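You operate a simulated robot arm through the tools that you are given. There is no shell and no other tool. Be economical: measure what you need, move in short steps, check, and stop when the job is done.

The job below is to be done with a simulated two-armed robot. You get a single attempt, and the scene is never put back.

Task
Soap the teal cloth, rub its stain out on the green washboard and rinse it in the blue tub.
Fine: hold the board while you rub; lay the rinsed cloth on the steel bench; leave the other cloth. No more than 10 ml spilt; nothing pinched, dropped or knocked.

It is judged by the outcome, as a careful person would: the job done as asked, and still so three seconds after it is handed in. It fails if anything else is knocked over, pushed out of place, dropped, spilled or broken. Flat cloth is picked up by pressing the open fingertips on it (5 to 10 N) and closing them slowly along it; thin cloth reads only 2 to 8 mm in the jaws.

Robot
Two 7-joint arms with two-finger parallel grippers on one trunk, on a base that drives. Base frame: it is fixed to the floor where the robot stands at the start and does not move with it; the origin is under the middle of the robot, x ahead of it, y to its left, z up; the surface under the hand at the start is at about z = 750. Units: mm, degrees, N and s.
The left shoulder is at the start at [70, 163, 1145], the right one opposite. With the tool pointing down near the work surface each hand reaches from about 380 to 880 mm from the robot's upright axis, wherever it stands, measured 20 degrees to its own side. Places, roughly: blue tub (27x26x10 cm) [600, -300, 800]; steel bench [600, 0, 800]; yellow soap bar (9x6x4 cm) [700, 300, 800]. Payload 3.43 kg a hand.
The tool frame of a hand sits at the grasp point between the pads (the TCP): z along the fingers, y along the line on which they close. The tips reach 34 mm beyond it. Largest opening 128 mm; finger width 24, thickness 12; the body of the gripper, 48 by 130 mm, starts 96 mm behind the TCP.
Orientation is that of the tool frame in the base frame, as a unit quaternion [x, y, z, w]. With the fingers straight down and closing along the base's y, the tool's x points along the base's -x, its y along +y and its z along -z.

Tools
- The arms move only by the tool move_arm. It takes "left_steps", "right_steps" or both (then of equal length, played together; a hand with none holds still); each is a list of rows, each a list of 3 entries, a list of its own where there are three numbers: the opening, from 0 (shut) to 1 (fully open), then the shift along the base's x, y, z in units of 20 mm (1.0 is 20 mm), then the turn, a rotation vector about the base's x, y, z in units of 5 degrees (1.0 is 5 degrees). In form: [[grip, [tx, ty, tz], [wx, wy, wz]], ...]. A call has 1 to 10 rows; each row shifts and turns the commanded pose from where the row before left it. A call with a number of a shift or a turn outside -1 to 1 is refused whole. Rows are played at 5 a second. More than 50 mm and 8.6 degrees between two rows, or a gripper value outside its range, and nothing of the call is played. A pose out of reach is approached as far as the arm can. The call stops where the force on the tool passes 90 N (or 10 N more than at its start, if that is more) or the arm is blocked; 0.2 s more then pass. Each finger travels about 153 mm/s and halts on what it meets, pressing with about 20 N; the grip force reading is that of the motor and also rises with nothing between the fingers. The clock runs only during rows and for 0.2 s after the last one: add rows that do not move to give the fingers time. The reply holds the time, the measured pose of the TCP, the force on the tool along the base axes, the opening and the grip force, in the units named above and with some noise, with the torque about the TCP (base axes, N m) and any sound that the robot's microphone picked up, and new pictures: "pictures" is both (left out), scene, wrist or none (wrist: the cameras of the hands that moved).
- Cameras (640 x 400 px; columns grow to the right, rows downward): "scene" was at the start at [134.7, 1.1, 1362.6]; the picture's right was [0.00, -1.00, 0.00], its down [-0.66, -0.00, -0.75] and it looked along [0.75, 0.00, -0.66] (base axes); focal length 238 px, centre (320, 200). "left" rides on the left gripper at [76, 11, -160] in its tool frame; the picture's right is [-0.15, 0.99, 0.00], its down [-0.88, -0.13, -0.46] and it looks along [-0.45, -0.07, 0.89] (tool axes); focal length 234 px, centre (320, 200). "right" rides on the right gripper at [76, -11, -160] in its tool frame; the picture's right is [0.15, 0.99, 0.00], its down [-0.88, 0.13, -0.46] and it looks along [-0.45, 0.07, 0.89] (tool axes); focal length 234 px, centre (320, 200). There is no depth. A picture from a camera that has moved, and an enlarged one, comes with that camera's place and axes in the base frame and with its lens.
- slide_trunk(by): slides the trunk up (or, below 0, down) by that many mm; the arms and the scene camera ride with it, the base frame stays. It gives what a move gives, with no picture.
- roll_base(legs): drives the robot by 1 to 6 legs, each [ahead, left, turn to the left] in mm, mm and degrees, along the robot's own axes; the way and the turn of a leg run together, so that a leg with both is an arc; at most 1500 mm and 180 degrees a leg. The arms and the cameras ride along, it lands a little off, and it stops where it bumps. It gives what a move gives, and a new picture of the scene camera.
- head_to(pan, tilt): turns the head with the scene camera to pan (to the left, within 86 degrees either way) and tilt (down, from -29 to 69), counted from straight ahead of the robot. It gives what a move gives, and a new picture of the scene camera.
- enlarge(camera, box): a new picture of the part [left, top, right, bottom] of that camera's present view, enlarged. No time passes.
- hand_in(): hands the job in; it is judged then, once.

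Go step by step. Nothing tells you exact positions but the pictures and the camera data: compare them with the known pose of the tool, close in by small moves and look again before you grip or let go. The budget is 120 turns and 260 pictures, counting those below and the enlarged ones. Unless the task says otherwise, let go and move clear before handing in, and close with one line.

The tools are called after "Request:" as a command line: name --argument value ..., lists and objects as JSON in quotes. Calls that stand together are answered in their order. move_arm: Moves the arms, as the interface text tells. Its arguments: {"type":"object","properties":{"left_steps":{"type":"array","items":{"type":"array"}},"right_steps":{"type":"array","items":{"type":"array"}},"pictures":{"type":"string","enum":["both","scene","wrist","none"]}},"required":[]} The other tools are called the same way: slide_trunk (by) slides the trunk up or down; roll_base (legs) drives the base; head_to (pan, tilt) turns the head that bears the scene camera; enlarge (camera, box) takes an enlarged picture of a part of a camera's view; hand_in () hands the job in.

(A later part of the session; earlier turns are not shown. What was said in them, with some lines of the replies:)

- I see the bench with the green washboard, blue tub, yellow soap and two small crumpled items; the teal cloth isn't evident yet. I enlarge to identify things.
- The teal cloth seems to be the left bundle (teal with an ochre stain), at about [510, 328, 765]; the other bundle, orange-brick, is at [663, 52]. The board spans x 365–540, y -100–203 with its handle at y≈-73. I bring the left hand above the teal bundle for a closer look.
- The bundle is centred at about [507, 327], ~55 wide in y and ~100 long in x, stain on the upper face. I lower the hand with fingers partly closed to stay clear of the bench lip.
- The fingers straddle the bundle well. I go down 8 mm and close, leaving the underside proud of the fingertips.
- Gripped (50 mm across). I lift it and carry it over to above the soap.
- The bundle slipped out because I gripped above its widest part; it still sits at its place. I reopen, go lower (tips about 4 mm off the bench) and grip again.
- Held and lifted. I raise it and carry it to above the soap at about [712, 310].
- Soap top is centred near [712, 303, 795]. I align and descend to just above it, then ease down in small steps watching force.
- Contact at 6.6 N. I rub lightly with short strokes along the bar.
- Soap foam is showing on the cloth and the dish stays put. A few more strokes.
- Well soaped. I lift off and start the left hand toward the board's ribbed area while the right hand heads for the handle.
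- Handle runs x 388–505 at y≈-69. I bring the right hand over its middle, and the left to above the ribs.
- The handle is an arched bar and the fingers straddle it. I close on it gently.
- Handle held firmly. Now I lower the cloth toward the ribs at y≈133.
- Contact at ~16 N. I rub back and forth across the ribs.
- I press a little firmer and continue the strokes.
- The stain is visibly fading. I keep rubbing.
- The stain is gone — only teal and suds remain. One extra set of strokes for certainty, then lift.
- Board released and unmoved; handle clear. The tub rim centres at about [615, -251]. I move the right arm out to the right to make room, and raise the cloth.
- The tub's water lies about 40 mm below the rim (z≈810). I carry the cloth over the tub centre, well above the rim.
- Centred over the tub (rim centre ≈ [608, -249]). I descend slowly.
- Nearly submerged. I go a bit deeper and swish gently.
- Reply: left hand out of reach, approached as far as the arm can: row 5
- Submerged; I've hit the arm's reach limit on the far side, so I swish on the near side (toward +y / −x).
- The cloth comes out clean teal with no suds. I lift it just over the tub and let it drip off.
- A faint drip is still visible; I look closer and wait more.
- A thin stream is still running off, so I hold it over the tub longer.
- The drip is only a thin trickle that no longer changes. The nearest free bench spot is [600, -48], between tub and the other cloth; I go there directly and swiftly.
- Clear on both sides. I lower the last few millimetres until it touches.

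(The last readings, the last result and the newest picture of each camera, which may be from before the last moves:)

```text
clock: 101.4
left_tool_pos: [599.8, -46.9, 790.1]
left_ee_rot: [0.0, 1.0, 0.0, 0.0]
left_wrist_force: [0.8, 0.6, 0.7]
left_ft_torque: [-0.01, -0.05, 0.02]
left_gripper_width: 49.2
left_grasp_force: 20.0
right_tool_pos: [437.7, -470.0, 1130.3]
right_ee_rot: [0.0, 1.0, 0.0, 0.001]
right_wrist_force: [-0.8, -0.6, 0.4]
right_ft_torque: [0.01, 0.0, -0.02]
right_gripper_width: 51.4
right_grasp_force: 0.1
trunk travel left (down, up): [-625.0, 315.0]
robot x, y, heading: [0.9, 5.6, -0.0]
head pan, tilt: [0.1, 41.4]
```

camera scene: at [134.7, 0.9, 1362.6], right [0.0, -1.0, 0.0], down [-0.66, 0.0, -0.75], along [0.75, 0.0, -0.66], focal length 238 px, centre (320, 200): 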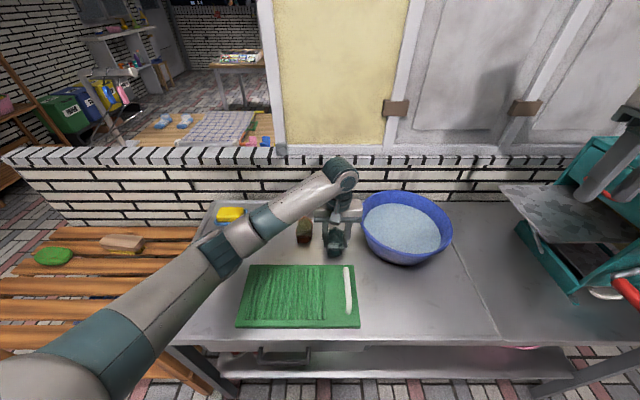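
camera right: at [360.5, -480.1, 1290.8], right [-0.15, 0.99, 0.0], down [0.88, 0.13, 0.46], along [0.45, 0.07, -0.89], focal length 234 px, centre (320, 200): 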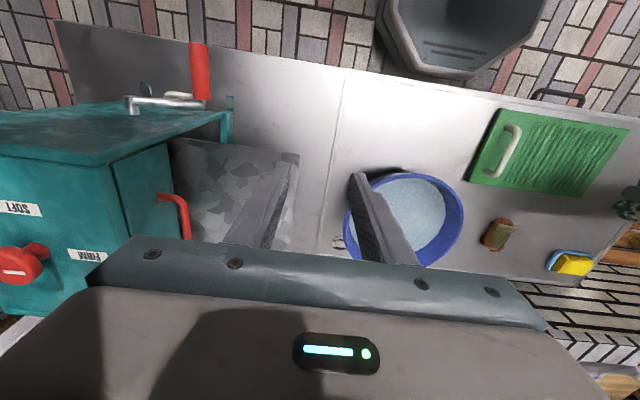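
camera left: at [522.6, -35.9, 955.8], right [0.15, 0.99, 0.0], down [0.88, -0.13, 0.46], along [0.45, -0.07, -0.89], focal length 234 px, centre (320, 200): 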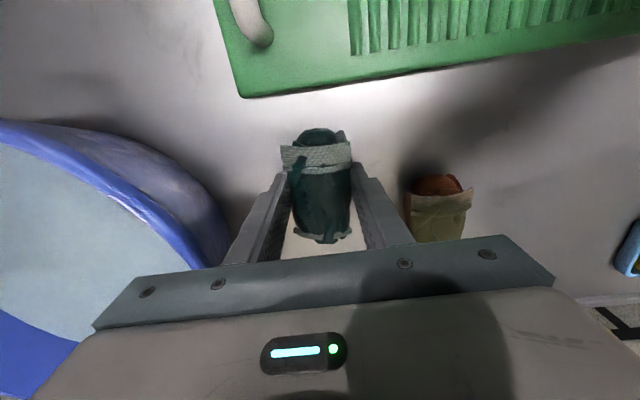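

It touches the bench. I release by a small opening and rise straight up.

Request:
move_arm --left_steps '[[0.42, [0, 0, -0.05], [0, 0, 0]], [0.5, [0, 0, 0], [0, 0, 0]], [0.56, [0, 0, 0], [0, 0, 0]], [0.56, [0, 0, 0], [0, 0, 0]], [0.56, [0, 0, 0.5], [0, 0, 0]], [0.56, [0, 0, 1], [0, 0, 0]], [0.56, [0, 0, 1], [0, 0, 0]], [0.56, [0, 0, 1], [0, 0, 0]], [0.56, [0, 0, 1], [0, 0, 0]], [0.56, [0, 0, 1], [0, 0, 0]]]' --pictures "wrist"

Request:
move_arm --left_steps '[[0.56, [0, 0, 1], [0, 0, 0]], [0.56, [0, 0, 1], [0, 0, 0]], [0.56, [-0.5, 1, 1], [0, 0, 0]], [0.56, [-0.5, 1, 1], [0, 0, 0]], [0.56, [-0.5, 1, 0], [0, 0, 0]], [0.56, [-0.5, 1, 0], [0, 0, 0]], [0.56, [-0.5, 1, 0], [0, 0, 0]], [0.56, [-0.5, 1, 0], [0, 0, 0]], [0.56, [-0.5, 1, 0], [0, 0, 0]], [0.56, [-0.5, 1, 0], [0, 0, 0]]]' --pictures "none"

Request:
move_arm --left_steps '[[0.56, [0, 1, 0], [0, 0, 0]], [0.56, [0, 1, 0], [0, 0, 0]], [0.56, [0, 1, 0], [0, 0, 0]], [0.56, [0, 1, 0], [0, 0, 0]], [0.56, [0, 1, 0], [0, 0, 0]], [0.56, [0, 1, 0], [0, 0, 0]], [0.56, [0, 1, 0], [0, 0, 0]], [0.56, [0, 1, 0], [0, 0, 0]], [0.56, [0, 1, 0], [0, 0, 0]], [0.56, [0, 1, 0], [0, 0, 0]]]' --pictures "scene"

Request:
enlarge --camera "scene" --box '[190, 190, 470, 340]'

```text
clock: 103.6
left_tool_pos: [599.8, -47.2, 899.9]
left_ee_rot: [0.0, 1.0, -0.001, 0.0]
left_wrist_force: [0.1, 0.5, -0.3]
left_ft_torque: [-0.04, -0.04, -0.02]
left_gripper_width: 71.6
left_grasp_force: 0.0
right_tool_pos: [436.9, -470.2, 1130.1]
right_ee_rot: [0.001, 1.0, 0.0, 0.0]
right_wrist_force: [-0.3, -0.6, 0.2]
right_ft_torque: [0.0, -0.01, -0.01]
right_gripper_width: 51.2
right_grasp_force: 0.0
trunk travel left (down, up): [-625.0, 315.0]
robot x, y, heading: [0.3, 1.6, -0.1]
head pan, tilt: [0.1, 41.4]
camera left: at [522.7, -35.5, 1059.5], right [0.15, 0.99, 0.0], down [0.88, -0.13, 0.46], along [0.45, -0.07, -0.89], focal length 234 px, centre (320, 200)
```

left: 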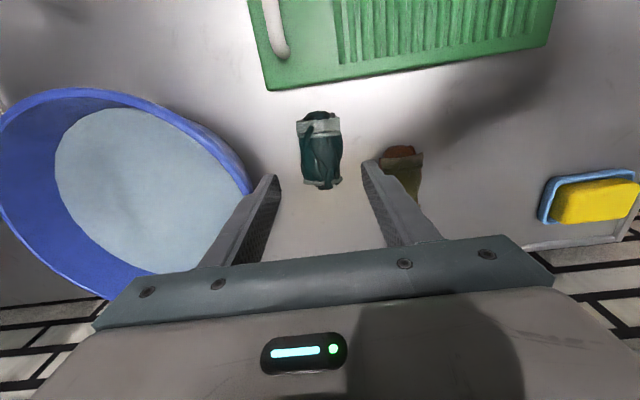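

```text
clock: 105.8
left_tool_pos: [518.4, 112.7, 978.7]
left_ee_rot: [0.0, 1.0, -0.001, 0.001]
left_wrist_force: [0.5, 0.2, 0.1]
left_ft_torque: [0.03, 0.0, 0.0]
left_gripper_width: 71.6
left_grasp_force: 0.0
right_tool_pos: [436.1, -468.0, 1131.4]
right_ee_rot: [0.0, 1.0, 0.0, 0.0]
right_wrist_force: [0.6, 0.3, 0.2]
right_ft_torque: [-0.01, 0.01, 0.01]
right_gripper_width: 51.2
right_grasp_force: 0.1
trunk travel left (down, up): [-625.0, 315.0]
robot x, y, heading: [-1.6, -1.8, 0.0]
head pan, tilt: [0.1, 41.4]
```

```text
clock: 108.0
left_tool_pos: [518.9, 314.0, 979.6]
left_ee_rot: [0.001, 1.0, -0.002, 0.0]
left_wrist_force: [0.0, 0.2, -0.4]
left_ft_torque: [-0.02, -0.01, -0.02]
left_gripper_width: 71.8
left_grasp_force: 0.1
right_tool_pos: [436.1, -469.7, 1131.2]
right_ee_rot: [0.0, 1.0, -0.001, 0.0]
right_wrist_force: [-0.9, -0.2, 0.1]
right_ft_torque: [-0.01, -0.02, 0.03]
right_gripper_width: 51.4
right_grasp_force: 0.1
trunk travel left (down, up): [-625.0, 315.0]
robot x, y, heading: [2.1, -0.4, 0.4]
head pan, tilt: [0.1, 41.4]
camera scene: at [134.2, 1.6, 1362.6], right [0.0, -1.0, 0.0], down [-0.66, 0.0, -0.75], along [0.75, 0.0, -0.66], focal length 238 px, centre (320, 200)
```

scene: 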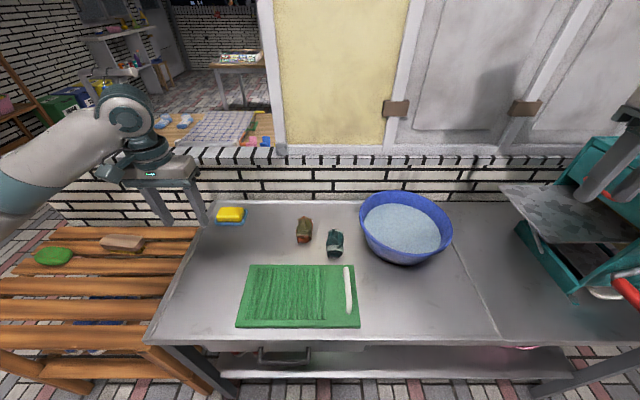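

```text
2.29 times, centred on (330, 265) of scene
camera zoom: at [134.2, 1.6, 1362.6], right [0.0, -1.0, 0.0], down [-0.66, 0.0, -0.75], along [0.75, 0.0, -0.66], focal length 545 px, centre (297, 51)
```

zoom: 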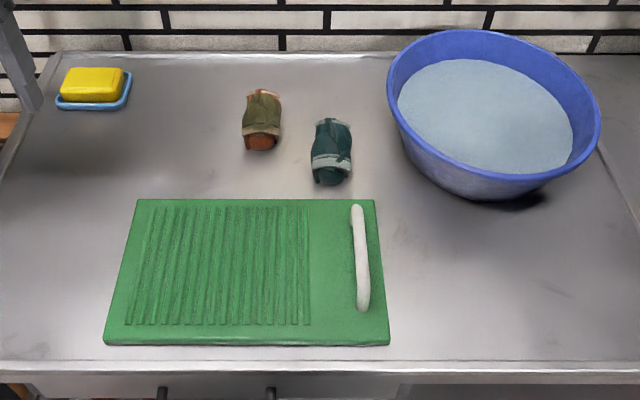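

The clean teal cloth lies on the steel bench with no puddle around it. The soap, tub, other cloth and board are in place, and both hands are clear, so I hand in.

Request:
hand_in

```text
The job is handed in.
```

The teal cloth was soaped, rubbed clean on the held green washboard and rinsed in the blue tub, and it now lies on the steel bench. It slipped from the grip once on the first lift and came to rest in its place. It was still trickling slightly when I carried it from the tub; I saw no puddle on the bench but couldn't measure the drips.
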